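You operate a simulated robot arm through the tools that you are given. There is no shell and no other tool. Be economical: measure what you need, move in short steps, check, and stop when the job is done.

You are at the controls of a simulated two-armed robot. One attempt, no reset.

## Task
Press the zero button two times. Press the turn counter button three times. Open the third chest drawer from the top, fetch the blue clamp and set it in the inside from the top of the third chest drawer and shut the drawer again. Push the bottom drawer of the green bench shut. Close the top drawer of the blue bench. Open the left sliding door, put the tub on the top of the blue bench away on the lower shelf of the rack, then shut the door. Open the right grey locker door, take the cable lug from the top of the blue bench and put it on the right grey locker shelf and shut the door again. Open the middle drawer of the grey bench. Any order will do. Set down upright: blue clamp, tub.

Only the result counts: the job must be done as asked and must still hold three seconds after the hand-in. Knocking over, shifting, dropping, spilling or breaking anything else fails it.

## Robot
Two 7-joint arms with two-finger parallel grippers on one trunk, on a base that drives. Base frame: it is fixed to the floor where the robot stands at the start and does not move with it; the origin is under the middle of the robot, x ahead of it, y to its left, z up. Lengths are in mm, angles in rad, forces in N, time in s.
The left shoulder is at the start at [70, 130, 1161], the right one opposite. With the tool pointing down near the work surface each hand reaches from about 220 to 520 mm from the robot's upright axis, wherever it stands, measured 20 degrees to its own side. Places, roughly: blue clamp (11x4x6 cm) [-1800, 3400, 900]; bottom drawer of the green bench [-3400, 4700, 400]; cable lug [-5000, 7750, 750]; inside of the third chest drawer [-100, 1200, 400]; left sliding door [-900, 2000, 700]; lower shelf of the rack [-600, 2000, 500]; middle drawer of the grey bench [-2000, 3600, 600]; right grey locker door [-5500, 8700, 900]; right grey locker shelf (26x41 cm) [-5360, 8800, 1480]; third chest drawer [-100, 1200, 400]; top drawer of the blue bench [-5300, 7900, 700]; tub [-5250, 8000, 1000]; turn counter button [-1400, 2900, 900]; zero button [600, 0, 900]. Payload 1.57 kg a hand.
The tool frame of a hand sits at the grasp point between the pads (the TCP): z along the fingers, y along the line on which they close. The tips reach 30 mm beyond it. Largest opening 80 mm; finger width 17, thickness 12; the body of the gripper, 40 by 82 mm, starts 80 mm behind the TCP.
Orientation is that of the tool frame in the base frame, as [roll, pitch, yaw] about the fixed x, y, z axes, in that order (R = Rz(yaw) Ry(pitch) Rx(roll)). With the fingers straight down and closing along the base's y, the tool's x points along the base's -x, its y along +y and its z along -z.

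## Interface
- The arms move only by the tool send_rows. It takes "left_rows", "right_rows" or both (then of equal length, played together; a hand with none holds still); each is a list of rows, each a list of 7 numbers: the turn, a rotation vector about the tool's x, y, z in rad, then the shift along the tool's x, y, z in mm, then the opening, from 0 (shut) to 1 (fully open). In form: [[ax, ay, az, tx, ty, tz, grip], ...]. A call has 1 to 20 rows; each row shifts and turns the commanded pose from where the row before left it, along the tool's axes as they then stand. Rows are played at 5 a second. More than 50 mm and 0.15 rad between two rows, or a gripper value outside its range, and nothing of the call is played. Where a pose cannot be reached the arm comes as near as it can. A force on the tool above 40 N (or 10 N above the force at the start of the call, whichever is more), or a blocked arm, ends the call early, and 0.2 s more pass. Each finger travels about 108 mm/s and halts on what it meets, pressing with about 43 N; the grip force reading is that of the motor and also rises with nothing between the fingers. The clock runs only during rows and for 0.2 s after the last one: add rows that do not move to give the fingers time. It gives the time, the measured TCP pose, the force on the tool (base axes), the opening and the grip force at its end, in the units of the frame above (readings bear some noise), with the torque about the TCP (base axes, N m) and any sound that the robot's microphone picked up.
- Cameras (640 x 400 px; columns grow to the right, rows downward): "scene" is now at [121.6, 56.1, 1376.5]; the picture's right is [0.66, -0.75, 0.00], its down [-0.49, -0.43, -0.76] and it looks along [0.57, 0.50, -0.66] (base axes); focal length 214 px, centre (320, 200). "left" rides on the left gripper at [72, 7, -122] in its tool frame; the picture's right is [-0.09, 1.00, 0.00], its down [-0.84, -0.08, -0.54] and it looks along [-0.54, -0.05, 0.84] (tool axes); focal length 238 px, centre (320, 200). "right" rides on the right gripper at [72, -7, -122] in its tool frame; the picture's right is [0.09, 1.00, 0.00], its down [-0.84, 0.08, -0.54] and it looks along [-0.54, 0.05, 0.84] (tool axes); focal length 238 px, centre (320, 200). There is no depth. A picture from a camera that has moved, and an enlarged one, comes with that camera's place and axes in the base frame and with its lens. The place of the scene camera against the robot may be out by one fixed shift of up to 12 mm in any direction.
- capture(camera): a new picture of that camera. The clock stands still meanwhile.
- move_column(by): slides the trunk up (or, below 0, down) by that many mm; the arms and the scene camera ride with it, the base frame stays. It gives what a move gives, with no picture.
- steer(legs): drives the robot by 1 to 6 legs, each [ahead, left, turn to the left] in mm, mm and rad, along the robot's own axes; the way and the turn of a leg run together, so that a leg with both is an arc; at most 1500 mm and 3.142 rad a leg. The arms and the cameras ride along, it lands a little off, and it stops where it bumps. It gives what a move gives.
- aim_head(pan, tilt): turns the head with the scene camera to pan (to the left, within 1.501 rad either way) and tilt (down, from -0.506 to 1.204), counted from straight ahead of the robot. It gives what a move gives.
- enlarge(camera, box): a new picture of the part [left, top, right, bottom] of that camera's present view, enlarged. The clock stands still meanwhile.
- close_job(): hands the job in; it is judged then, once.

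Go step by step. Nothing tells you exact positions but the pictures and the camera data: compare them with the known pose of the tool, close in by small moves and look again before you grip or let go. The budget is 493 turns and 264 pictures, counting those below and the enlarged ones. Unless the task says otherwise, let go and move clear before handing in.

The tools are called as a command line: name --argument value ..., lists and objects as JSON in quotes. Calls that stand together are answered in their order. send_rows: Moves the arms, as the interface text tells. Its arguments: {"type":"object","properties":{"left_rows":{"type":"array","items":{"type":"array","items":{"type":"number"}}},"right_rows":{"type":"array","items":{"type":"array","items":{"type":"number"}}}},"required":[]} The other tools are called the same way: move_column (by) slides the trunk up or down; steer (legs) drives the base; aim_head (pan, tilt) turns the head that bears the scene camera; capture (camera) takes a picture; enlarge (camera, box) takes an enlarged picture of a part of a camera's view; close_job () hands the job in.

At the start:

```text
time_s: 0.0
left_tcp_pos: [221.1, 243.4, 1235.5]
left_tcp_rot: [-3.141, -0.001, 3.141]
left_wrist_force: [0.7, 0.2, 0.3]
left_ft_torque: [0.01, 0.01, -0.01]
left_finger_gap: 80.0
left_grasp_force: 0.1
right_tcp_pos: [226.1, 15.6, 1168.8]
right_tcp_rot: [-3.141, 0.001, -3.141]
right_wrist_force: [0.1, -0.3, -0.8]
right_ft_torque: [-0.02, -0.01, 0.01]
right_finger_gap: 80.0
right_grasp_force: 0.1
trunk travel left (down, up): [-798.0, 142.0]
robot x, y, heading: [1.5, 0.2, -0.0]
head pan, tilt: [0.719, 0.714]
```

scene: 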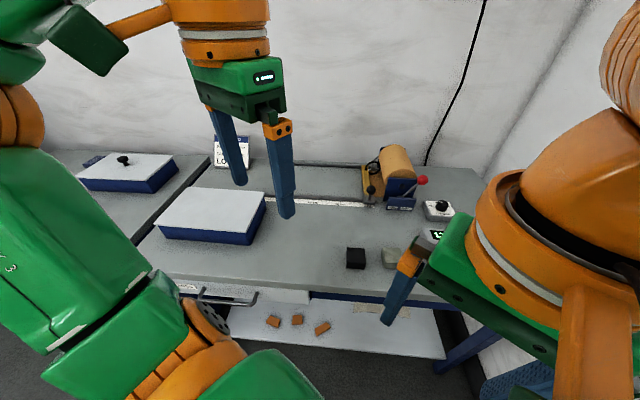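
right: 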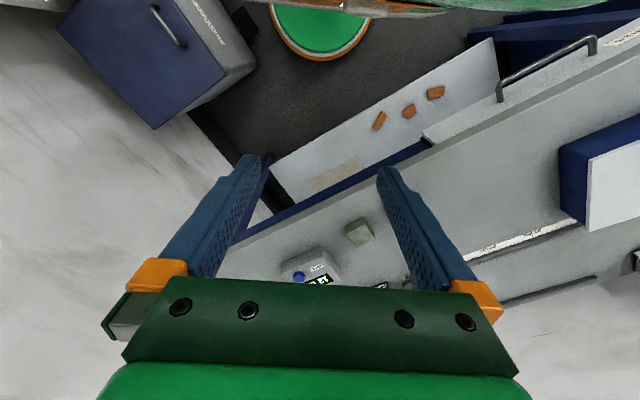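
left: 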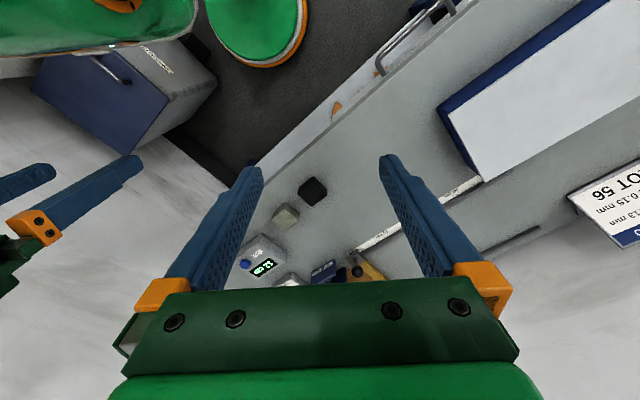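

I see a bench ahead with a few devices and a button box. I look around first to map the place.

aim_head --pan 0.0 --tilt 0.7

capture --camera "scene"

aim_head --pan 1.45 --tilt 0.4

capture --camera "scene"

```text
time_s: 1.1
left_tcp_pos: [219.3, 243.7, 1235.3]
left_tcp_rot: [3.141, 0.0, -3.142]
left_wrist_force: [-0.1, 0.8, 0.4]
left_ft_torque: [0.01, -0.02, 0.0]
left_finger_gap: 79.9
left_grasp_force: 0.0
right_tcp_pos: [226.4, 14.2, 1168.7]
right_tcp_rot: [3.141, 0.001, -3.142]
right_wrist_force: [-0.2, -0.5, -0.4]
right_ft_torque: [-0.02, 0.0, 0.0]
right_finger_gap: 79.9
right_grasp_force: 0.1
trunk travel left (down, up): [-798.0, 142.0]
robot x, y, heading: [-0.4, -1.2, -0.002]
head pan, tilt: [0.0, 0.7]
```

```text
260 pictures are left
camera scene: at [143.0, 0.5, 1377.7], right [0.0, -1.0, 0.0], down [-0.64, 0.0, -0.76], along [0.76, 0.0, -0.64], focal length 214 px, centre (320, 200)
```

scene: 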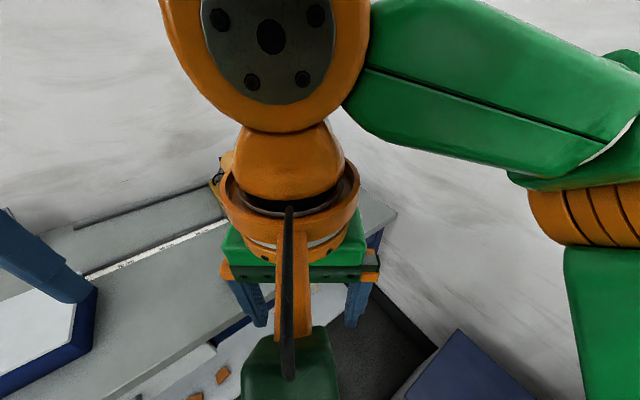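

```text
time_s: 2.6
left_tcp_pos: [219.3, 243.8, 1235.5]
left_tcp_rot: [3.141, 0.001, -3.141]
left_wrist_force: [0.6, -0.3, 0.2]
left_ft_torque: [0.02, -0.02, -0.02]
left_finger_gap: 80.0
left_grasp_force: 0.2
right_tcp_pos: [226.4, 15.3, 1168.6]
right_tcp_rot: [-3.141, -0.002, 3.141]
right_wrist_force: [-0.1, 0.2, -0.5]
right_ft_torque: [0.0, 0.0, 0.0]
right_finger_gap: 80.1
right_grasp_force: 0.0
trunk travel left (down, up): [-798.0, 142.0]
robot x, y, heading: [-2.3, 0.9, -0.002]
head pan, tilt: [1.45, 0.4]
```

```text
259 pictures are left
camera scene: at [69.4, 92.4, 1404.6], right [0.99, -0.12, 0.0], down [-0.05, -0.39, -0.92], along [0.11, 0.91, -0.39], focal length 214 px, centre (320, 200)
```

scene: 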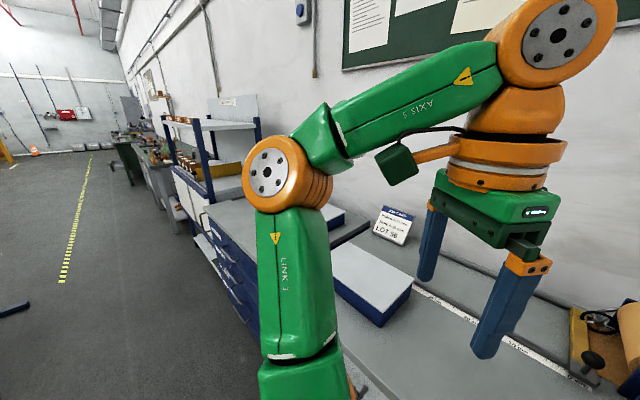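

Benches line a wall that runs away to the left rear. I look closely at the devices on the first bench.

enlarge --camera "left" --box '[220, 160, 400, 290]'

enlarge --camera "right" --box '[270, 190, 420, 290]'

```text
3.08 times, centred on (310, 225) of left
camera zoom: at [147.7, 250.1, 1358.7], right [0.09, 1.0, 0.0], down [0.84, -0.08, 0.54], along [0.54, -0.05, -0.84], focal length 733 px, centre (351, 123)
```

zoom: 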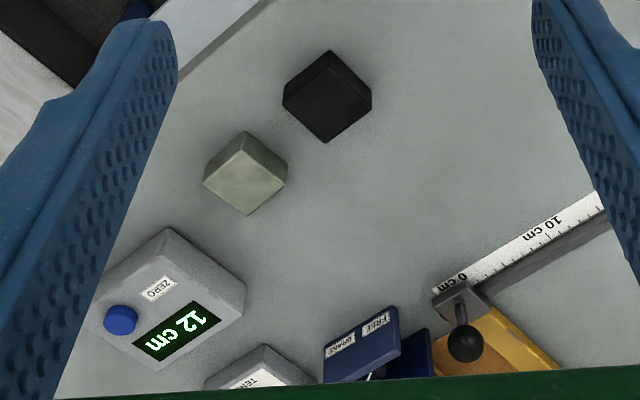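

```text
4.00 times, centred on (345, 240) of right
camera zoom: at [154.0, 8.7, 1291.3], right [-0.09, 1.0, 0.0], down [0.84, 0.08, 0.54], along [0.54, 0.05, -0.84], focal length 953 px, centre (220, 40)
```

zoom: 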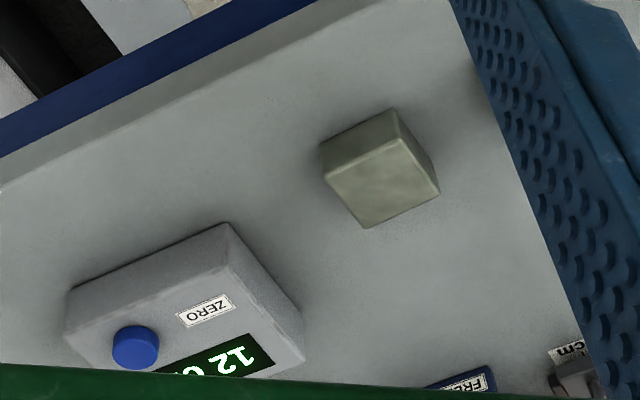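

Blue ZERO button triangulates to about (622, 2, 909). I check the base footprint and the cabinet at the right before driving.

aim_head --pan 0.0 --tilt 1.2

capture --camera "scene"

aim_head --pan -0.7 --tilt 0.9

capture --camera "scene"

```text
time_s: 4.2
left_tcp_pos: [218.9, 243.9, 1236.0]
left_tcp_rot: [3.14, 0.0, 3.141]
left_wrist_force: [-0.5, -0.1, 0.2]
left_ft_torque: [-0.04, 0.02, 0.01]
left_finger_gap: 80.0
left_grasp_force: 0.0
right_tcp_pos: [226.1, 15.0, 1168.2]
right_tcp_rot: [3.141, 0.0, 3.141]
right_wrist_force: [-0.6, 0.0, 0.3]
right_ft_torque: [0.0, -0.02, -0.01]
right_finger_gap: 79.9
right_grasp_force: 0.1
trunk travel left (down, up): [-798.0, 142.0]
robot x, y, heading: [3.9, 2.1, 0.003]
head pan, tilt: [0.0, 1.201]
```

```text
256 pictures are left
camera scene: at [114.1, 0.5, 1341.8], right [0.0, -1.0, 0.0], down [-0.93, 0.0, -0.36], along [0.36, 0.0, -0.93], focal length 214 px, centre (320, 200)
```

scene: 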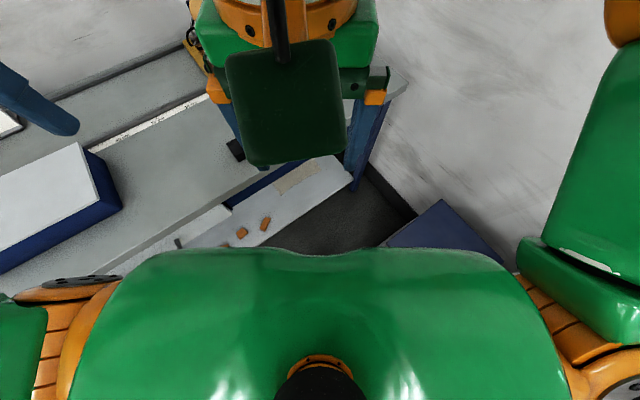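

```text
time_s: 5.3
left_tcp_pos: [220.4, 243.0, 1235.7]
left_tcp_rot: [3.141, 0.0, -3.141]
left_wrist_force: [-0.4, -0.6, -1.3]
left_ft_torque: [0.01, 0.02, -0.02]
left_finger_gap: 79.9
left_grasp_force: 0.1
right_tcp_pos: [226.7, 14.1, 1168.3]
right_tcp_rot: [-3.14, -0.001, 3.141]
right_wrist_force: [0.0, -0.5, 0.3]
right_ft_torque: [0.02, -0.01, 0.01]
right_finger_gap: 80.0
right_grasp_force: 0.1
trunk travel left (down, up): [-798.0, 142.0]
robot x, y, heading: [-0.2, -1.6, -0.001]
head pan, tilt: [-0.7, 0.901]
```

```text
255 pictures are left
camera scene: at [115.9, -48.1, 1361.5], right [-0.64, -0.77, 0.0], down [-0.6, 0.5, -0.62], along [0.48, -0.4, -0.78], focal length 214 px, centre (320, 200)
```

scene: 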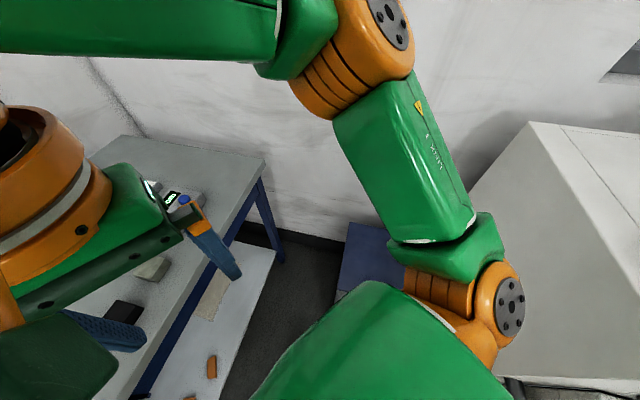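

The corner cabinet stands off to the right; there is room. I turn to face the bench and slide right.

steer --legs '[[0, 0, 0.66], [80, -150, 0]]'

aim_head --pan 0.0 --tilt 0.75

capture --camera "scene"

capture --camera "right"

```text
time_s: 8.6
left_tcp_pos: [166.9, 275.7, 1236.0]
left_tcp_rot: [-3.14, 0.004, -2.412]
left_wrist_force: [-0.8, -0.1, 0.9]
left_ft_torque: [0.07, -0.1, -0.05]
left_finger_gap: 80.2
left_grasp_force: 0.1
right_tcp_pos: [325.6, 108.7, 1168.5]
right_tcp_rot: [-3.14, 0.005, -2.409]
right_wrist_force: [-0.2, 0.2, 0.4]
right_ft_torque: [0.0, -0.03, 0.02]
right_finger_gap: 80.1
right_grasp_force: 0.0
trunk travel left (down, up): [-798.0, 142.0]
robot x, y, heading: [170.6, -49.3, 0.728]
head pan, tilt: [-0.7, 0.901]
```

```text
time_s: 9.7
left_tcp_pos: [172.0, 277.0, 1235.5]
left_tcp_rot: [3.142, 0.002, -2.411]
left_wrist_force: [-0.2, -0.2, 0.8]
left_ft_torque: [-0.02, 0.02, -0.01]
left_finger_gap: 80.1
left_grasp_force: 0.2
right_tcp_pos: [330.8, 112.3, 1168.0]
right_tcp_rot: [3.141, -0.001, -2.408]
right_wrist_force: [-0.4, -0.3, -0.3]
right_ft_torque: [0.0, 0.01, 0.01]
right_finger_gap: 80.2
right_grasp_force: 0.0
trunk travel left (down, up): [-798.0, 142.0]
robot x, y, heading: [168.9, -49.7, 0.735]
head pan, tilt: [0.0, 0.75]
```

```text
254 pictures are left
camera scene: at [278.5, 38.6, 1373.4], right [0.67, -0.74, 0.0], down [-0.51, -0.46, -0.73], along [0.54, 0.49, -0.68], focal length 214 px, centre (320, 200)
```

scene: 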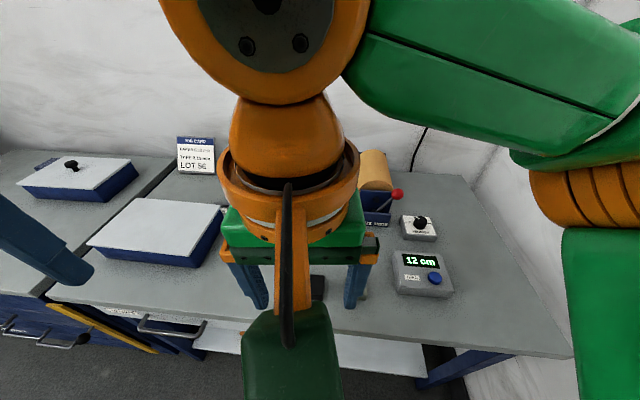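

```text
253 pictures are left
camera right: at [280.5, 59.4, 1291.3], right [-0.74, 0.68, 0.0], down [0.57, 0.62, 0.54], along [0.37, 0.4, -0.84], focal length 238 px, centre (320, 200)
```

right: 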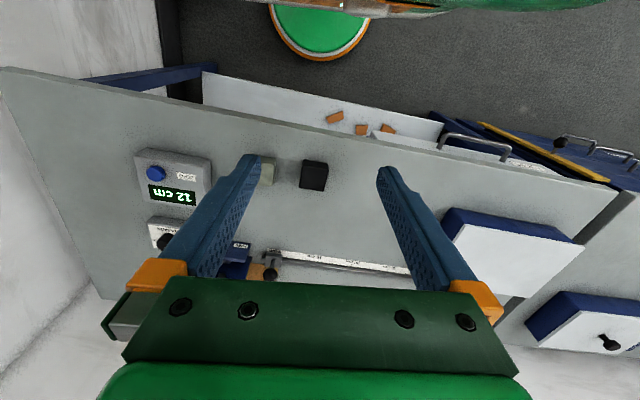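

The base did not bump, and the button position is confirmed at about (624, 0, 909). I move the right hand over it with the fingers shut.

send_rows --right_rows '[[0, 0, 0, -20.4, -39.9, 0, 0], [0, 0, 0, -20.4, -39.9, 0, 0], [0, 0, 0, -20.4, -39.9, 0, 0], [0, 0, 0, -20.4, -39.9, 0, 0], [0, 0, 0, -20.4, -39.9, 0, 0], [0, 0, 0, -20.4, -39.9, 0, 0], [0, 0, 0, -20.4, -39.9, 0, 0], [0, 0, 0, 0, 0, 45, 0], [0, 0, 0, 0, 0, 45, 0], [0, 0, 0, 0, 0, 45, 0], [0, 0, 0, 0, 0, 45, 0], [0, 0, 0, 0, 0, 0, 0]]'

capture --camera "scene"

capture --camera "right"

```text
time_s: 12.2
left_tcp_pos: [169.8, 278.0, 1235.7]
left_tcp_rot: [-3.141, 0.0, -2.405]
left_wrist_force: [0.3, -0.1, -0.2]
left_ft_torque: [0.0, 0.04, 0.03]
left_finger_gap: 79.8
left_grasp_force: 0.1
right_tcp_pos: [622.3, 3.8, 985.8]
right_tcp_rot: [-3.141, -0.001, -2.404]
right_wrist_force: [0.2, 0.4, 0.1]
right_ft_torque: [0.03, -0.05, 0.02]
right_finger_gap: 0.0
right_grasp_force: 20.8
trunk travel left (down, up): [-798.0, 142.0]
robot x, y, heading: [166.9, -50.3, 0.735]
head pan, tilt: [0.0, 0.75]
```

```text
252 pictures are left
camera scene: at [277.6, 38.6, 1373.5], right [0.67, -0.74, 0.0], down [-0.51, -0.46, -0.73], along [0.54, 0.49, -0.68], focal length 214 px, centre (320, 200)
```

scene: 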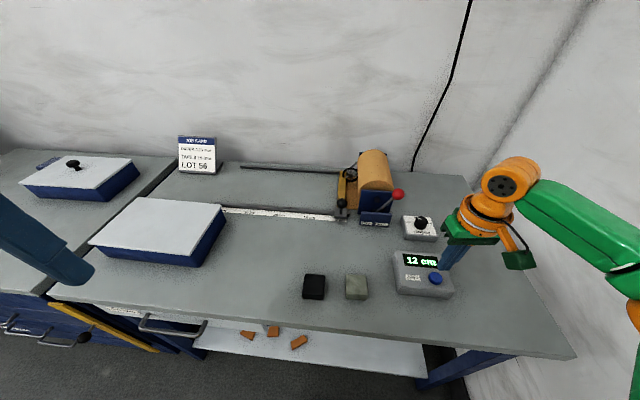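

```text
251 pictures are left
camera right: at [572.4, -50.1, 1108.6], right [-0.74, 0.68, 0.0], down [0.57, 0.62, 0.54], along [0.37, 0.4, -0.84], focal length 238 px, centre (320, 200)
```

right: 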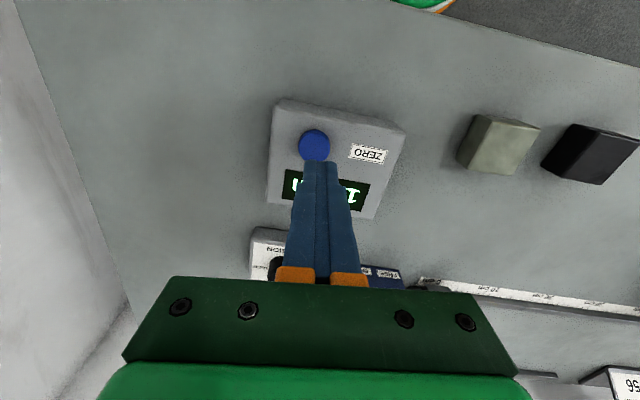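

Tip is about 5 mm off; I correct and come down toward the button gently.

send_rows --right_rows '[[0, 0, 0, 0.8, -5.3, 20, 0], [0, 0, 0, 0, 0, 18, 0], [0, 0, 0, 0, 0, 3, 0], [0, 0, 0, 0, 0, 3, 0], [0, 0, 0, 0, 0, 0, 0]]'

capture --camera "right"

```text
time_s: 13.4
left_tcp_pos: [170.7, 277.3, 1235.5]
left_tcp_rot: [3.142, -0.002, -2.405]
left_wrist_force: [0.3, 0.7, -0.1]
left_ft_torque: [-0.01, 0.0, 0.03]
left_finger_gap: 79.8
left_grasp_force: 0.1
right_tcp_pos: [626.2, -3.6, 942.1]
right_tcp_rot: [-3.141, 0.001, -2.403]
right_wrist_force: [0.3, -0.8, -0.7]
right_ft_torque: [0.02, 0.02, 0.01]
right_finger_gap: 0.0
right_grasp_force: 21.1
trunk travel left (down, up): [-798.0, 142.0]
robot x, y, heading: [168.5, -52.1, 0.738]
head pan, tilt: [0.0, 0.75]
```

```text
250 pictures are left
camera right: at [577.1, -56.6, 1065.6], right [-0.74, 0.68, 0.0], down [0.57, 0.62, 0.54], along [0.37, 0.4, -0.84], focal length 238 px, centre (320, 200)
```

right: 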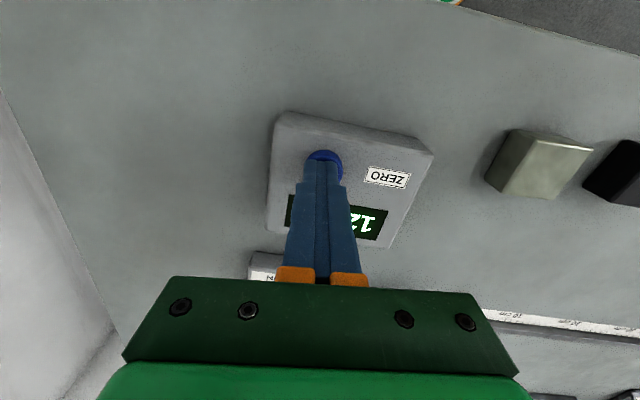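

The tip is over the button. I press in small steps and watch force and sound.

send_rows --right_rows '[[0, 0, 0, 3, 2, 2, 0], [0, 0, 0, 0, 0, 2, 0], [0, 0, 0, 0, 0, 2, 0], [0, 0, 0, 0, 0, 2, 0]]'

```text
time_s: 14.4
left_tcp_pos: [170.7, 276.8, 1236.0]
left_tcp_rot: [-3.14, 0.0, -2.406]
left_wrist_force: [-0.4, -0.2, 0.2]
left_ft_torque: [-0.01, -0.01, 0.01]
left_finger_gap: 79.9
left_grasp_force: 0.0
right_tcp_pos: [621.7, -4.6, 936.8]
right_tcp_rot: [-3.141, -0.001, -2.405]
right_wrist_force: [2.0, 0.0, 2.2]
right_ft_torque: [0.0, -0.08, 0.0]
right_finger_gap: 0.0
right_grasp_force: 21.0
trunk travel left (down, up): [-798.0, 142.0]
robot x, y, heading: [173.1, -52.4, 0.733]
head pan, tilt: [0.0, 0.75]
heard: click
```

A click at light force. I lift 10 mm and check the display.

send_rows --right_rows '[[0, 0, 0, 0, 0, -5, 0], [0, 0, 0, 0, 0, -7, 0], [0, 0, 0, 0, 0, 0, 0]]'

enlarge --camera "scene" --box '[340, 200, 520, 320]'

```text
time_s: 15.2
left_tcp_pos: [170.5, 277.4, 1236.6]
left_tcp_rot: [3.141, 0.0, -2.404]
left_wrist_force: [-1.5, 0.2, 0.1]
left_ft_torque: [0.0, 0.01, -0.01]
left_finger_gap: 80.0
left_grasp_force: 0.1
right_tcp_pos: [621.3, -3.3, 949.1]
right_tcp_rot: [3.142, 0.001, -2.405]
right_wrist_force: [-0.2, -0.3, 0.0]
right_ft_torque: [0.02, 0.0, -0.03]
right_finger_gap: 0.0
right_grasp_force: 21.5
trunk travel left (down, up): [-798.0, 142.0]
robot x, y, heading: [169.9, -49.7, 0.737]
head pan, tilt: [0.0, 0.75]
```

```text
3.33 times, centred on (430, 260) of scene
camera zoom: at [277.8, 38.5, 1373.4], right [0.67, -0.74, 0.0], down [-0.51, -0.46, -0.73], along [0.54, 0.49, -0.68], focal length 715 px, centre (-47, 0)
```

zoom: 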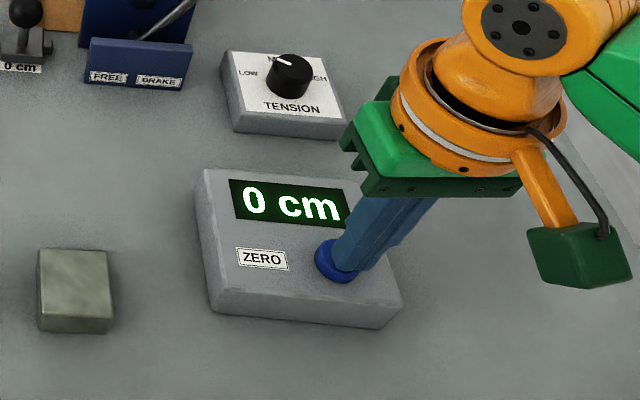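

The display went to 0 cm, so one press counted. Second press now, same depth.

send_rows --right_rows '[[0, 0, 0, 0, 0, 6, 0], [0, 0, 0, 0, 0, 4, 0], [0, 0, 0, 0, 0, 2, 0], [0, 0, 0, 0, 0, 1, 0], [0, 0, 0, 0, 0, 0, 0]]'

```text
time_s: 16.4
left_tcp_pos: [170.8, 276.8, 1235.7]
left_tcp_rot: [3.14, 0.0, -2.404]
left_wrist_force: [0.0, 0.4, 0.3]
left_ft_torque: [-0.01, -0.03, 0.02]
left_finger_gap: 80.0
left_grasp_force: 0.0
right_tcp_pos: [620.6, -3.7, 936.8]
right_tcp_rot: [3.141, -0.001, -2.403]
right_wrist_force: [1.0, 0.8, 4.1]
right_ft_torque: [0.02, -0.04, -0.01]
right_finger_gap: 0.1
right_grasp_force: 21.7
trunk travel left (down, up): [-798.0, 142.0]
robot x, y, heading: [170.8, -49.9, 0.736]
head pan, tilt: [0.0, 0.75]
heard: click
```

Second click heard. I lift off and retract the hand to its carrying position.

send_rows --right_rows '[[0, 0, 0, 0, 0, -40, 0], [0, 0, 0, 0, 0, -48, 0], [0, 0, 0, 0, 0, -48, 0], [0, 0, 0, 0, 0, -48, 0], [0, 0, 0, 0, 0, -48, 0], [0, 0, 0, 20.4, 39.9, 0, 1], [0, 0, 0, 20.4, 39.9, 0, 1], [0, 0, 0, 20.4, 30, 0, 1], [0, 0, 0, 20.4, 20, 0, 1], [0, 0, 0, 20.4, 0, 0, 1], [0, 0, 0, 20.4, 0, 0, 1], [0, 0, 0, 20.4, 0, 0, 1]]'

aim_head --pan 0.75 --tilt 0.5

capture --camera "scene"

```text
time_s: 19.1
left_tcp_pos: [169.8, 277.0, 1235.4]
left_tcp_rot: [-3.14, 0.0, -2.405]
left_wrist_force: [0.3, -0.3, 0.3]
left_ft_torque: [0.01, 0.02, -0.01]
left_finger_gap: 80.0
left_grasp_force: 0.0
right_tcp_pos: [428.3, -3.9, 1167.4]
right_tcp_rot: [-3.141, 0.0, -2.402]
right_wrist_force: [0.8, -0.6, 0.3]
right_ft_torque: [-0.02, 0.0, 0.0]
right_finger_gap: 79.9
right_grasp_force: 0.1
trunk travel left (down, up): [-798.0, 142.0]
robot x, y, heading: [171.7, -54.1, 0.736]
head pan, tilt: [0.0, 0.75]
```

```text
time_s: 20.1
left_tcp_pos: [170.6, 277.1, 1236.2]
left_tcp_rot: [3.14, 0.0, -2.404]
left_wrist_force: [-0.1, 0.2, 0.4]
left_ft_torque: [-0.01, 0.03, -0.03]
left_finger_gap: 80.1
left_grasp_force: 0.2
right_tcp_pos: [429.3, -4.2, 1166.9]
right_tcp_rot: [-3.141, 0.0, -2.405]
right_wrist_force: [1.4, 1.1, 0.0]
right_ft_torque: [0.01, -0.02, -0.01]
right_finger_gap: 80.4
right_grasp_force: 0.0
trunk travel left (down, up): [-798.0, 142.0]
robot x, y, heading: [167.6, -55.0, 0.738]
head pan, tilt: [0.75, 0.499]
```

```text
248 pictures are left
camera scene: at [224.1, 73.5, 1395.4], right [1.0, -0.08, 0.0], down [-0.04, -0.48, -0.88], along [0.07, 0.87, -0.48], focal length 214 px, centre (320, 200)
```

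scene: 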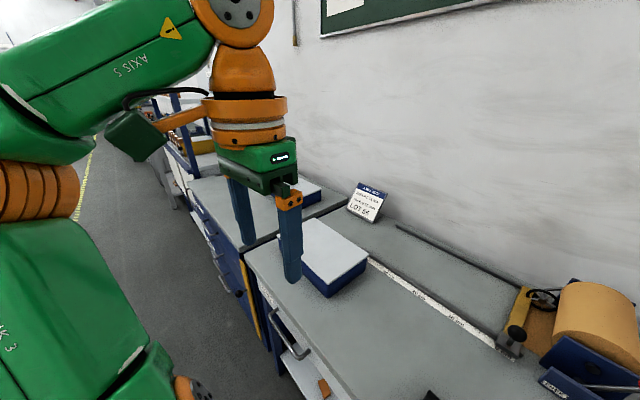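

I see the chest with blue drawers next left. I slide along the bench, turn to face down the aisle and look.

steer --legs '[[-150, 300, 0], [0, 0, 1.45]]'

aim_head --pan 0.0 --tilt 0.2

capture --camera "scene"

aim_head --pan -0.5 --tilt 0.5

capture --camera "scene"

```text
time_s: 20.8
left_tcp_pos: [170.8, 278.1, 1236.9]
left_tcp_rot: [-3.141, 0.0, -2.4]
left_wrist_force: [0.9, 0.1, -0.8]
left_ft_torque: [-0.01, 0.02, 0.03]
left_finger_gap: 79.9
left_grasp_force: 0.0
right_tcp_pos: [430.0, -2.4, 1168.1]
right_tcp_rot: [-3.142, 0.0, -2.4]
right_wrist_force: [-0.7, -0.3, 0.0]
right_ft_torque: [0.03, 0.02, 0.03]
right_finger_gap: 80.0
right_grasp_force: 0.1
trunk travel left (down, up): [-798.0, 142.0]
robot x, y, heading: [171.4, -52.4, 0.742]
head pan, tilt: [0.75, 0.499]
stopped in leg 1: the robot was blocked; the commanded pose is now the measured one
```

```text
time_s: 21.9
left_tcp_pos: [169.7, 278.2, 1235.5]
left_tcp_rot: [-3.141, 0.001, -2.402]
left_wrist_force: [0.1, 1.0, 0.0]
left_ft_torque: [-0.01, 0.02, -0.01]
left_finger_gap: 80.1
left_grasp_force: 0.0
right_tcp_pos: [430.0, -2.7, 1167.9]
right_tcp_rot: [-3.14, 0.0, -2.398]
right_wrist_force: [0.1, 0.2, 0.7]
right_ft_torque: [0.01, -0.02, -0.01]
right_finger_gap: 79.8
right_grasp_force: 0.0
trunk travel left (down, up): [-798.0, 142.0]
robot x, y, heading: [170.6, -49.6, 0.735]
head pan, tilt: [0.0, 0.201]
```

```text
247 pictures are left
camera scene: at [285.7, 46.7, 1423.1], right [0.68, -0.74, 0.0], down [-0.15, -0.13, -0.98], along [0.72, 0.66, -0.2], focal length 214 px, centre (320, 200)
```

scene: 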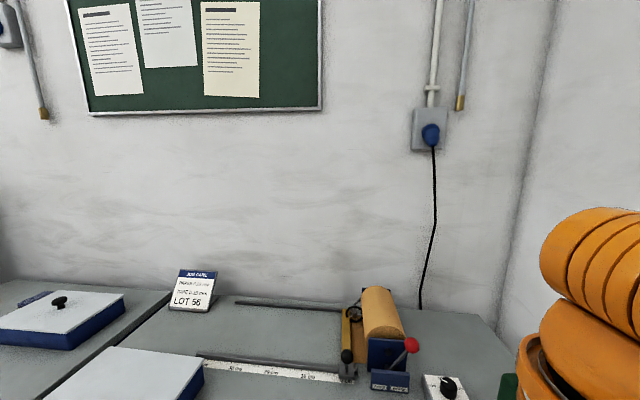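

```text
time_s: 22.8
left_tcp_pos: [170.5, 277.5, 1236.1]
left_tcp_rot: [3.141, -0.002, -2.401]
left_wrist_force: [0.3, -0.7, 0.0]
left_ft_torque: [-0.01, -0.01, 0.02]
left_finger_gap: 80.0
left_grasp_force: 0.0
right_tcp_pos: [430.9, -2.9, 1168.6]
right_tcp_rot: [3.139, -0.001, -2.401]
right_wrist_force: [1.0, -0.2, 0.8]
right_ft_torque: [-0.03, 0.02, 0.0]
right_finger_gap: 80.2
right_grasp_force: 0.0
trunk travel left (down, up): [-798.0, 142.0]
robot x, y, heading: [173.8, -49.7, 0.738]
head pan, tilt: [-0.499, 0.499]
```

```text
246 pictures are left
camera scene: at [305.4, 5.7, 1395.5], right [0.24, -0.97, 0.0], down [-0.46, -0.11, -0.88], along [0.85, 0.21, -0.48], focal length 214 px, centre (320, 200)
```

scene: 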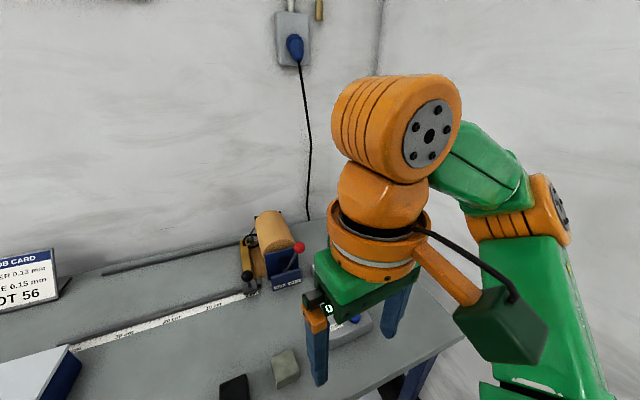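

Blocked going back; I look to the right side and left side to find out what is touching.

aim_head --pan -1.5 --tilt 0.8

capture --camera "scene"

aim_head --pan 1.5 --tilt 0.8

capture --camera "scene"

```text
time_s: 24.1
left_tcp_pos: [169.6, 277.8, 1236.7]
left_tcp_rot: [-3.141, 0.0, -2.404]
left_wrist_force: [-0.2, -0.9, 0.4]
left_ft_torque: [-0.01, -0.03, 0.01]
left_finger_gap: 80.1
left_grasp_force: 0.1
right_tcp_pos: [430.5, -1.5, 1168.2]
right_tcp_rot: [-3.14, 0.0, -2.403]
right_wrist_force: [0.2, -0.1, 0.6]
right_ft_torque: [0.01, -0.02, 0.01]
right_finger_gap: 79.9
right_grasp_force: 0.1
trunk travel left (down, up): [-798.0, 142.0]
robot x, y, heading: [175.5, -50.3, 0.734]
head pan, tilt: [-1.499, 0.799]
```

```text
245 pictures are left
camera scene: at [275.1, -71.9, 1369.5], right [-0.69, -0.72, 0.0], down [-0.52, 0.49, -0.7], along [0.51, -0.48, -0.72], focal length 214 px, centre (320, 200)
```

scene: 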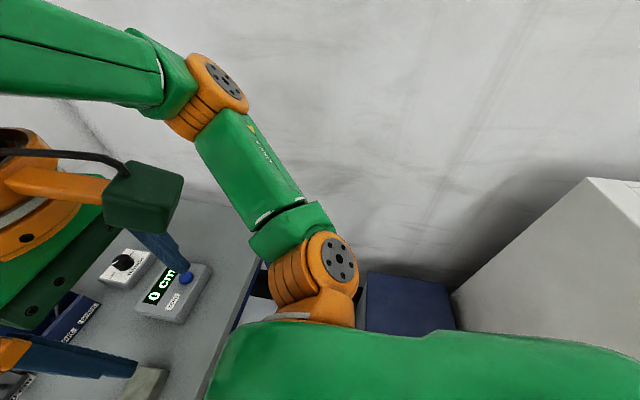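

```text
time_s: 26.7
left_tcp_pos: [169.6, 277.0, 1236.8]
left_tcp_rot: [-3.142, 0.0, -2.402]
left_wrist_force: [0.0, 0.4, 0.7]
left_ft_torque: [0.02, 0.02, 0.0]
left_finger_gap: 79.8
left_grasp_force: 0.0
right_tcp_pos: [429.5, -2.6, 1167.8]
right_tcp_rot: [3.141, 0.0, -2.403]
right_wrist_force: [0.4, 0.4, -0.1]
right_ft_torque: [0.02, -0.02, 0.03]
right_finger_gap: 80.1
right_grasp_force: 0.0
trunk travel left (down, up): [-798.0, 142.0]
robot x, y, heading: [170.6, -49.7, 0.739]
head pan, tilt: [1.499, 0.799]
```

```text
244 pictures are left
camera scene: at [166.9, 47.1, 1369.5], right [0.79, 0.62, 0.0], down [0.44, -0.56, -0.7], along [-0.43, 0.55, -0.72], focal length 214 px, centre (320, 200)
```

scene: 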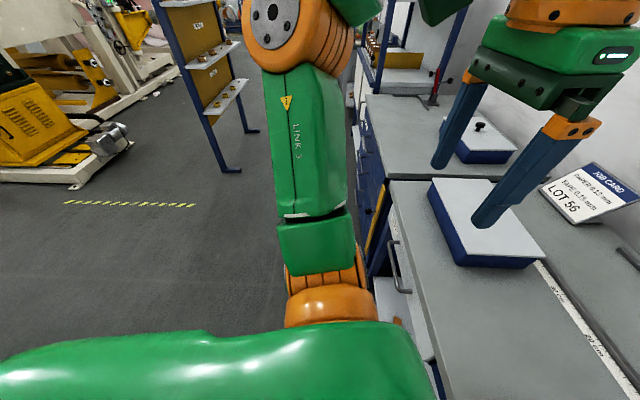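

Left is clear; the obstruction is likely behind/right. I try sliding left only.

steer --legs '[[0, 250, 0]]'

```text
time_s: 28.6
left_tcp_pos: [1.0, 466.9, 1237.0]
left_tcp_rot: [3.14, 0.0, -2.408]
left_wrist_force: [-0.2, -0.2, -0.1]
left_ft_torque: [0.04, 0.06, -0.04]
left_finger_gap: 80.0
left_grasp_force: 0.0
right_tcp_pos: [259.2, 182.3, 1166.7]
right_tcp_rot: [3.138, 0.001, -2.406]
right_wrist_force: [-0.2, -0.5, 0.1]
right_ft_torque: [-0.02, -0.01, -0.01]
right_finger_gap: 80.3
right_grasp_force: 0.2
trunk travel left (down, up): [-798.0, 142.0]
robot x, y, heading: [-0.2, 137.8, 0.739]
head pan, tilt: [1.499, 0.799]
```

Free. Now I back away a little and turn down the aisle.

steer --legs '[[-100, 200, 0], [-150, 200, 0]]'

capture --camera "scene"

```text
time_s: 31.7
left_tcp_pos: [-446.1, 593.5, 1236.2]
left_tcp_rot: [3.141, 0.0, -2.42]
left_wrist_force: [-0.7, 0.0, -0.8]
left_ft_torque: [0.03, 0.02, -0.01]
left_finger_gap: 80.2
left_grasp_force: 0.1
right_tcp_pos: [-192.1, 308.5, 1166.4]
right_tcp_rot: [3.139, -0.001, -2.418]
right_wrist_force: [0.5, 0.3, 0.3]
right_ft_torque: [0.0, 0.01, -0.01]
right_finger_gap: 80.1
right_grasp_force: 0.1
trunk travel left (down, up): [-798.0, 142.0]
robot x, y, heading: [-453.6, 264.9, 0.724]
head pan, tilt: [1.499, 0.799]
```

```text
243 pictures are left
camera scene: at [-453.4, 363.0, 1369.5], right [0.8, 0.61, 0.0], down [0.43, -0.57, -0.7], along [-0.42, 0.55, -0.72], focal length 214 px, centre (320, 200)
```

scene: 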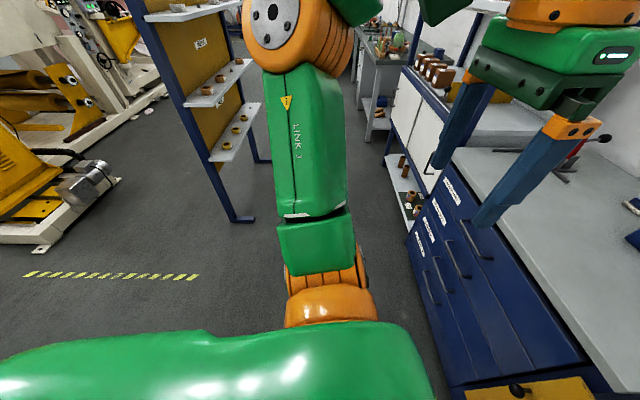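

The chest with labelled blue drawers is at the left. I slide in front of it and view it.

steer --legs '[[0, 550, 0]]'

aim_head --pan 0.0 --tilt 0.7

capture --camera "scene"

```text
time_s: 34.8
left_tcp_pos: [-811.5, 1002.3, 1236.3]
left_tcp_rot: [3.14, 0.0, -2.42]
left_wrist_force: [0.1, 0.0, 0.5]
left_ft_torque: [0.01, -0.02, -0.02]
left_finger_gap: 79.9
left_grasp_force: 0.1
right_tcp_pos: [-556.2, 718.2, 1167.4]
right_tcp_rot: [3.14, 0.0, -2.416]
right_wrist_force: [-0.5, -0.1, 0.2]
right_ft_torque: [0.05, -0.01, 0.0]
right_finger_gap: 80.0
right_grasp_force: 0.0
trunk travel left (down, up): [-798.0, 142.0]
robot x, y, heading: [-817.5, 675.3, 0.722]
head pan, tilt: [1.499, 0.799]
```

```text
time_s: 36.4
left_tcp_pos: [-811.5, 1003.8, 1236.0]
left_tcp_rot: [3.141, 0.001, -2.418]
left_wrist_force: [-1.1, 0.7, -0.1]
left_ft_torque: [-0.01, -0.01, 0.01]
left_finger_gap: 79.8
left_grasp_force: 0.0
right_tcp_pos: [-555.4, 720.1, 1167.4]
right_tcp_rot: [3.141, 0.0, -2.415]
right_wrist_force: [0.3, -0.6, -0.2]
right_ft_torque: [-0.03, 0.01, 0.05]
right_finger_gap: 80.1
right_grasp_force: 0.0
trunk travel left (down, up): [-798.0, 142.0]
robot x, y, heading: [-815.3, 680.7, 0.726]
head pan, tilt: [0.0, 0.7]
```

```text
242 pictures are left
camera scene: at [-706.2, 765.7, 1377.7], right [0.66, -0.75, 0.0], down [-0.48, -0.43, -0.76], along [0.57, 0.51, -0.64], focal length 214 px, centre (320, 200)
```

scene: 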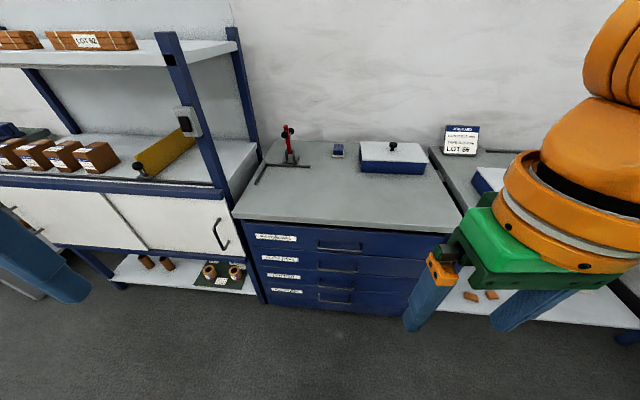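

Clear view: the chest has four drawers, the third handle near (-321, 1025, 526); the front plane faces heading ≈0.63. I square up, shift left a bit and lower the trunk.

steer --legs '[[0, 0, -0.098], [0, 140, 0]]'

send_rows --right_rows '[[0, 0, 0, -40, 0, 0, 1], [0, 0, 0, -40, 0, 0, 1], [0, 0, 0, -40, 0, 0, 1], [0, -0.1428, 0, 0, 0, 0, 1], [0, -0.1428, 0, 0, 0, 0, 1], [0, -0.1428, 0, 0, 0, 0, 1], [0, -0.1428, 0, 0, 0, 0, 1], [0, -0.1428, 0, 0, 0, 0, 1], [0, -0.1428, 0, 0, 0, 0, 1], [0, -0.1428, 0, 0, 0, 0, 1], [0, -0.1428, 0, 0, 0, 0, 1], [0, -0.1428, 0, 0, 0, 0, 1], [0, -0.1428, 0, 0, 0, 0, 1], [0, -0.1428, 0, 0, 0, 0, 1]]'

capture --camera "scene"

capture --camera "right"

```text
time_s: 38.3
left_tcp_pos: [-861.3, 1113.7, 1236.7]
left_tcp_rot: [3.138, 0.001, -2.512]
left_wrist_force: [0.6, -0.7, -1.0]
left_ft_torque: [0.02, 0.01, 0.0]
left_finger_gap: 80.1
left_grasp_force: 0.1
right_tcp_pos: [-635.2, 807.0, 1166.6]
right_tcp_rot: [3.139, 0.0, -2.51]
right_wrist_force: [0.0, -0.2, 0.2]
right_ft_torque: [0.02, 0.03, 0.01]
right_finger_gap: 80.0
right_grasp_force: 0.1
trunk travel left (down, up): [-798.0, 142.0]
robot x, y, heading: [-896.0, 788.0, 0.633]
head pan, tilt: [0.0, 0.7]
```

```text
time_s: 41.3
left_tcp_pos: [-864.1, 1117.3, 1236.0]
left_tcp_rot: [-3.141, 0.001, -2.511]
left_wrist_force: [0.1, 0.7, 0.6]
left_ft_torque: [-0.03, -0.01, 0.0]
left_finger_gap: 79.9
left_grasp_force: 0.2
right_tcp_pos: [-508.4, 954.4, 1236.7]
right_tcp_rot: [0.106, 1.57, 0.736]
right_wrist_force: [-0.1, -0.1, -1.7]
right_ft_torque: [0.01, -0.03, -0.02]
right_finger_gap: 79.9
right_grasp_force: 0.0
right hand out of reach, approached as far as the arm can: row 10, 11, 12, 13, 14
trunk travel left (down, up): [-798.0, 142.0]
robot x, y, heading: [-896.7, 790.2, 0.63]
head pan, tilt: [0.0, 0.7]
```

```text
241 pictures are left
camera scene: at [-780.8, 870.6, 1377.6], right [0.59, -0.81, 0.0], down [-0.52, -0.38, -0.76], along [0.62, 0.45, -0.64], focal length 214 px, centre (320, 200)
```

scene: 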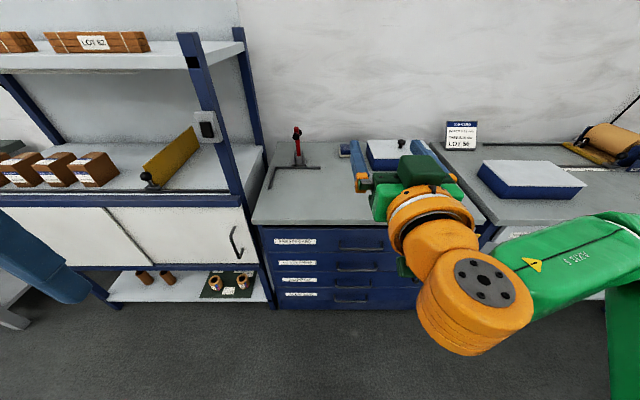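

```text
240 pictures are left
camera right: at [-603.0, 877.9, 1165.2], right [-0.59, 0.8, -0.09], down [-0.48, -0.26, 0.84], along [0.65, 0.54, 0.54], focal length 238 px, centre (320, 200)
```

right: 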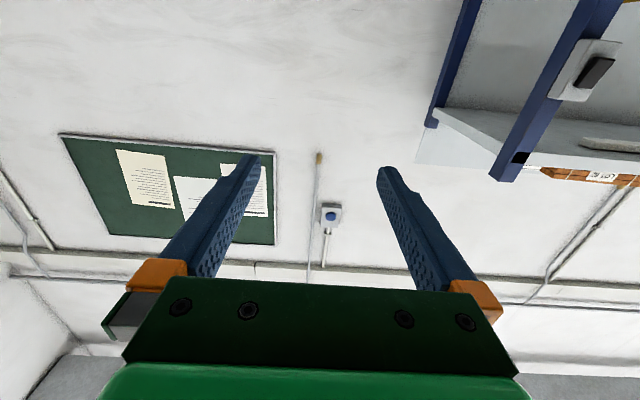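

The hand points forward, but slightly out of reach. I bring it lower and forward, and roll it so the fingers close vertically.

send_rows --right_rows '[[0, 0, 0, 40, 0, 20, 1], [0, 0, 0, 40, 0, 20, 1], [0, 0, 0, 40, 0, 20, 1], [0, 0, 0, 40, 0, 20, 1], [0, 0, 0, 40, 0, 0, 1], [0, 0, 0.1428, 0, 0, 0, 1], [0, 0, 0.1428, 0, 0, 0, 1], [0, 0, 0.1428, 0, 0, 0, 1], [0, 0, 0.1428, 0, 0, 0, 1], [0, 0, 0.1428, 0, 0, 0, 1], [0, 0, 0.1428, 0, 0, 0, 1], [0, 0, 0.1428, 0, 0, 0, 1], [0, 0, 0.1428, 0, 0, 0, 1], [0, 0, 0.1428, 0, 0, 0, 1], [0, 0, 0.1428, 0, 0, 0, 1], [0, 0, 0.1428, 0, 0, 0, 1]]'

capture --camera "scene"

```text
time_s: 44.4
left_tcp_pos: [-863.4, 1115.9, 1235.5]
left_tcp_rot: [3.142, 0.002, -2.513]
left_wrist_force: [-0.2, -1.0, -0.1]
left_ft_torque: [0.02, -0.01, -0.01]
left_finger_gap: 80.1
left_grasp_force: 0.0
right_tcp_pos: [-428.9, 979.9, 1022.6]
right_tcp_rot: [1.573, 0.444, 2.198]
right_wrist_force: [0.3, 0.9, 0.3]
right_ft_torque: [0.01, 0.0, -0.02]
right_finger_gap: 80.5
right_grasp_force: 0.1
trunk travel left (down, up): [-798.0, 142.0]
robot x, y, heading: [-897.2, 788.9, 0.631]
head pan, tilt: [0.0, 0.7]
stopped in row 15 (right hand): the arm was blocked; the commanded pose is now the measured one
```

```text
239 pictures are left
camera scene: at [-781.2, 869.8, 1377.7], right [0.59, -0.81, 0.0], down [-0.52, -0.38, -0.76], along [0.62, 0.45, -0.64], focal length 214 px, centre (320, 200)
```

scene: 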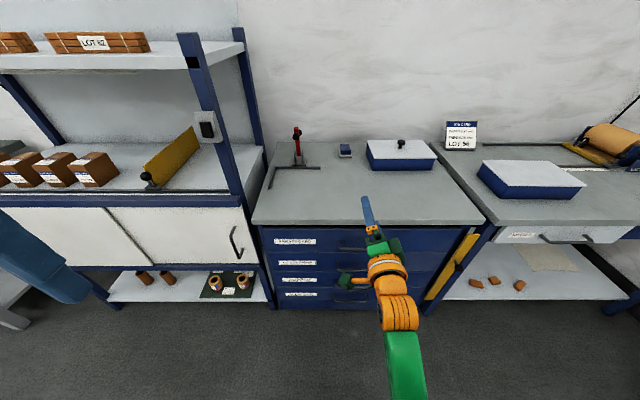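

The wrist reaches its roll limit at 65°. I roll the other way instead.

send_rows --right_rows '[[0, 0, -0.148, 0, 0, 0, 1], [0, 0, -0.148, 0, 0, 0, 1], [0, 0, -0.148, 0, 0, 0, 1], [0, 0, -0.148, 0, 0, 0, 1], [0, 0, -0.148, 0, 0, 0, 1], [0, 0, -0.148, 0, 0, 0, 1], [0, 0, -0.148, 0, 0, 0, 1], [0, 0, -0.148, 0, 0, 0, 1], [0, 0, -0.148, 0, 0, 0, 1], [0, 0, -0.148, 0, 0, 0, 1], [0, 0, -0.148, 0, 0, 0, 1], [0, 0, -0.148, 0, 0, 0, 1], [0, 0, -0.148, 0, 0, 0, 1], [0, 0, -0.148, 0, 0, 0, 1], [0, 0, -0.148, 0, 0, 0, 1], [0, 0, -0.148, 0, 0, 0, 1], [0, 0, -0.148, 0, 0, 0, 1], [0, 0, -0.148, 0, 0, 0, 1]]'

move_column --by -450

capture --camera "scene"

capture --camera "right"

```text
time_s: 48.2
left_tcp_pos: [-863.2, 1116.3, 1235.6]
left_tcp_rot: [-3.14, 0.0, -2.512]
left_wrist_force: [0.8, -0.6, -0.7]
left_ft_torque: [0.02, -0.03, 0.04]
left_finger_gap: 80.3
left_grasp_force: 0.0
right_tcp_pos: [-428.4, 982.9, 1022.4]
right_tcp_rot: [-1.572, 0.037, -0.942]
right_wrist_force: [1.1, 0.0, 0.2]
right_ft_torque: [-0.01, 0.0, -0.03]
right_finger_gap: 79.9
right_grasp_force: 0.1
trunk travel left (down, up): [-798.0, 142.0]
robot x, y, heading: [-894.5, 790.9, 0.624]
head pan, tilt: [0.0, 0.7]
```

```text
refused: -450 is not a number from -400 to 400
```

```text
238 pictures are left
camera scene: at [-781.0, 869.8, 1377.7], right [0.59, -0.81, 0.0], down [-0.52, -0.38, -0.76], along [0.62, 0.45, -0.64], focal length 214 px, centre (320, 200)
```

scene: 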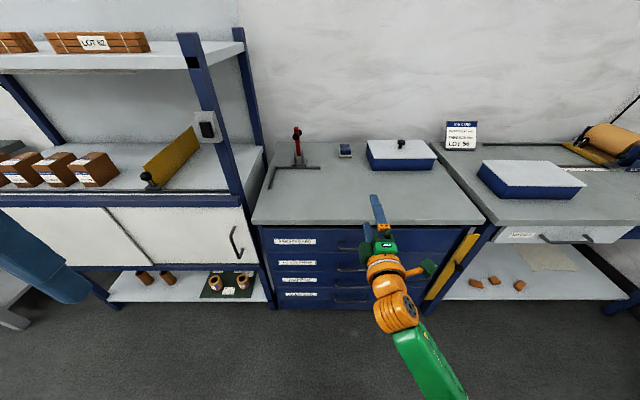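

```text
237 pictures are left
camera right: at [-485.4, 852.8, 1027.4], right [0.03, -0.05, -1.0], down [-0.93, 0.36, -0.05], along [0.36, 0.93, -0.03], focal length 238 px, centre (320, 200)
```

right: 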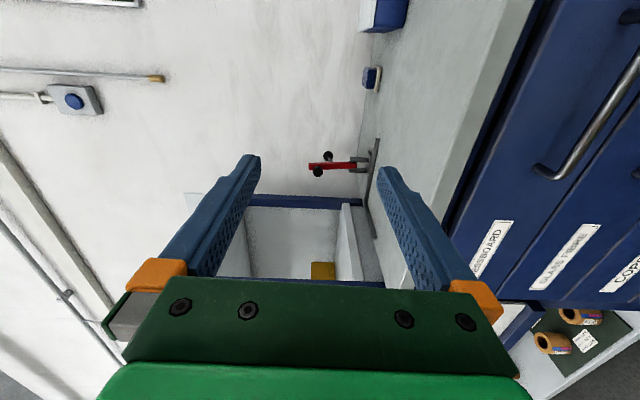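

The fingers now close vertically. I lower the trunk so the hand is at the third handle's height.

move_column --by -400

capture --camera "scene"

capture --camera "right"

```text
time_s: 52.0
left_tcp_pos: [-865.0, 1115.6, 836.8]
left_tcp_rot: [3.141, 0.001, -2.512]
left_wrist_force: [0.0, 0.9, -0.5]
left_ft_torque: [0.0, 0.02, 0.01]
left_finger_gap: 80.0
left_grasp_force: 0.1
right_tcp_pos: [-428.7, 983.1, 623.6]
right_tcp_rot: [-1.57, 0.038, -0.94]
right_wrist_force: [-0.3, -0.5, -0.5]
right_ft_torque: [-0.01, -0.06, -0.01]
right_finger_gap: 80.1
right_grasp_force: 0.0
trunk travel left (down, up): [-398.0, 542.0]
robot x, y, heading: [-902.1, 791.5, 0.628]
head pan, tilt: [0.0, 0.7]
```

```text
236 pictures are left
camera scene: at [-781.2, 869.8, 977.7], right [0.59, -0.81, 0.0], down [-0.52, -0.38, -0.76], along [0.62, 0.45, -0.64], focal length 214 px, centre (320, 200)
```

scene: 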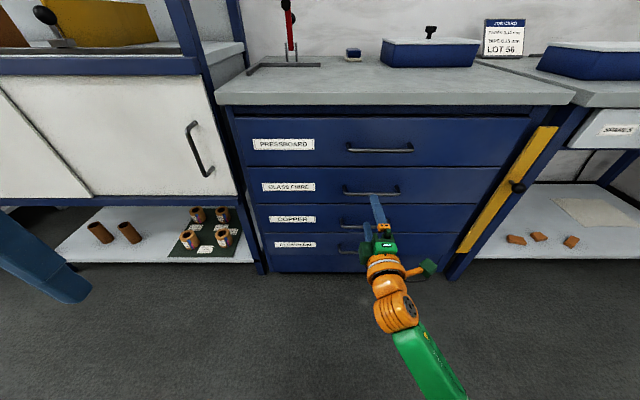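

```text
235 pictures are left
camera right: at [-485.6, 852.9, 627.3], right [0.03, -0.04, -1.0], down [-0.93, 0.36, -0.04], along [0.36, 0.93, -0.03], focal length 238 px, centre (320, 200)
```

right: 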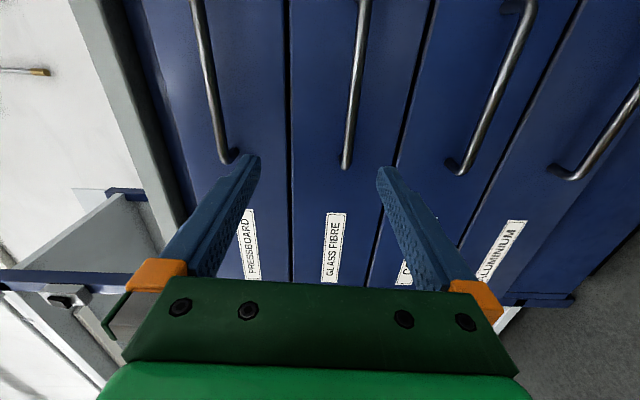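

Two views give handle 3 at z≈450, bar about 150 mm ahead of the TCP. I lower the trunk further and shift 30 mm right, 80 mm forward.

move_column --by -172

send_rows --right_rows '[[0, 0, -0.037, 30, 0, 30, 1], [0, 0, 0, 0, 0, 40, 1], [0, 0, 0, 0, 0, 0, 1]]'

capture --camera "scene"

capture --camera "right"

```text
time_s: 53.9
left_tcp_pos: [-864.3, 1116.9, 664.4]
left_tcp_rot: [-3.14, 0.0, -2.511]
left_wrist_force: [0.0, -0.1, 0.4]
left_ft_torque: [-0.01, -0.03, -0.01]
left_finger_gap: 80.0
left_grasp_force: 0.0
right_tcp_pos: [-429.3, 982.4, 450.4]
right_tcp_rot: [-1.572, 0.04, -0.941]
right_wrist_force: [-0.8, 0.0, 0.5]
right_ft_torque: [0.02, -0.03, -0.01]
right_finger_gap: 80.2
right_grasp_force: 0.1
trunk travel left (down, up): [-226.0, 714.0]
robot x, y, heading: [-899.9, 789.9, 0.634]
head pan, tilt: [0.0, 0.7]
```

```text
time_s: 54.7
left_tcp_pos: [-863.4, 1116.1, 664.6]
left_tcp_rot: [-3.14, 0.0, -2.511]
left_wrist_force: [0.8, 0.2, -0.2]
left_ft_torque: [0.03, 0.04, 0.01]
left_finger_gap: 79.8
left_grasp_force: 0.1
right_tcp_pos: [-352.8, 997.4, 447.7]
right_tcp_rot: [-1.571, 0.003, -0.941]
right_wrist_force: [0.8, -0.5, -0.1]
right_ft_torque: [0.0, -0.01, -0.03]
right_finger_gap: 80.1
right_grasp_force: 0.1
trunk travel left (down, up): [-226.0, 714.0]
robot x, y, heading: [-897.5, 790.0, 0.63]
head pan, tilt: [0.0, 0.7]
```

```text
234 pictures are left
camera scene: at [-781.2, 869.8, 805.7], right [0.59, -0.81, 0.0], down [-0.52, -0.38, -0.76], along [0.62, 0.45, -0.64], focal length 214 px, centre (320, 200)
```

scene: 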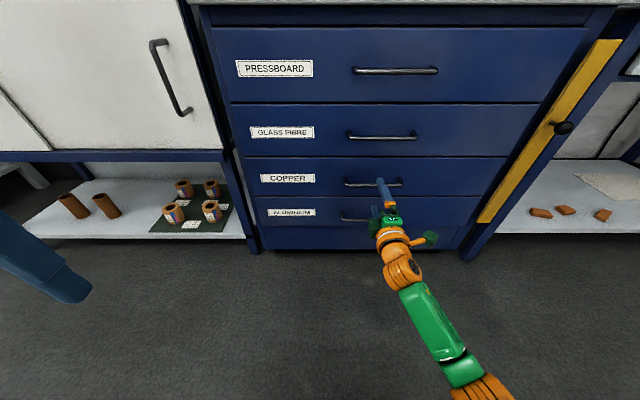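

```text
233 pictures are left
camera right: at [-409.9, 868.9, 455.3], right [0.05, -0.07, -1.0], down [-0.93, 0.36, -0.07], along [0.36, 0.93, -0.05], focal length 238 px, centre (320, 200)
```

right: 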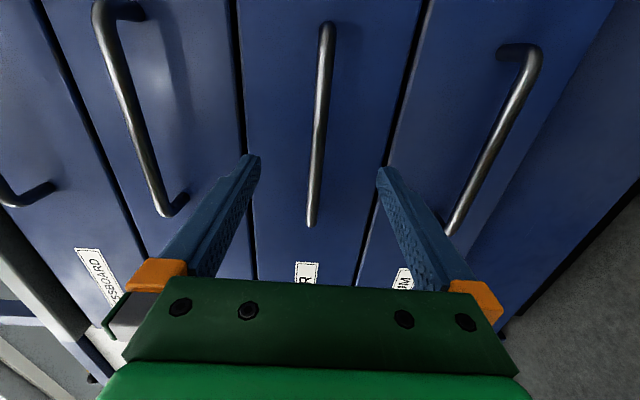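

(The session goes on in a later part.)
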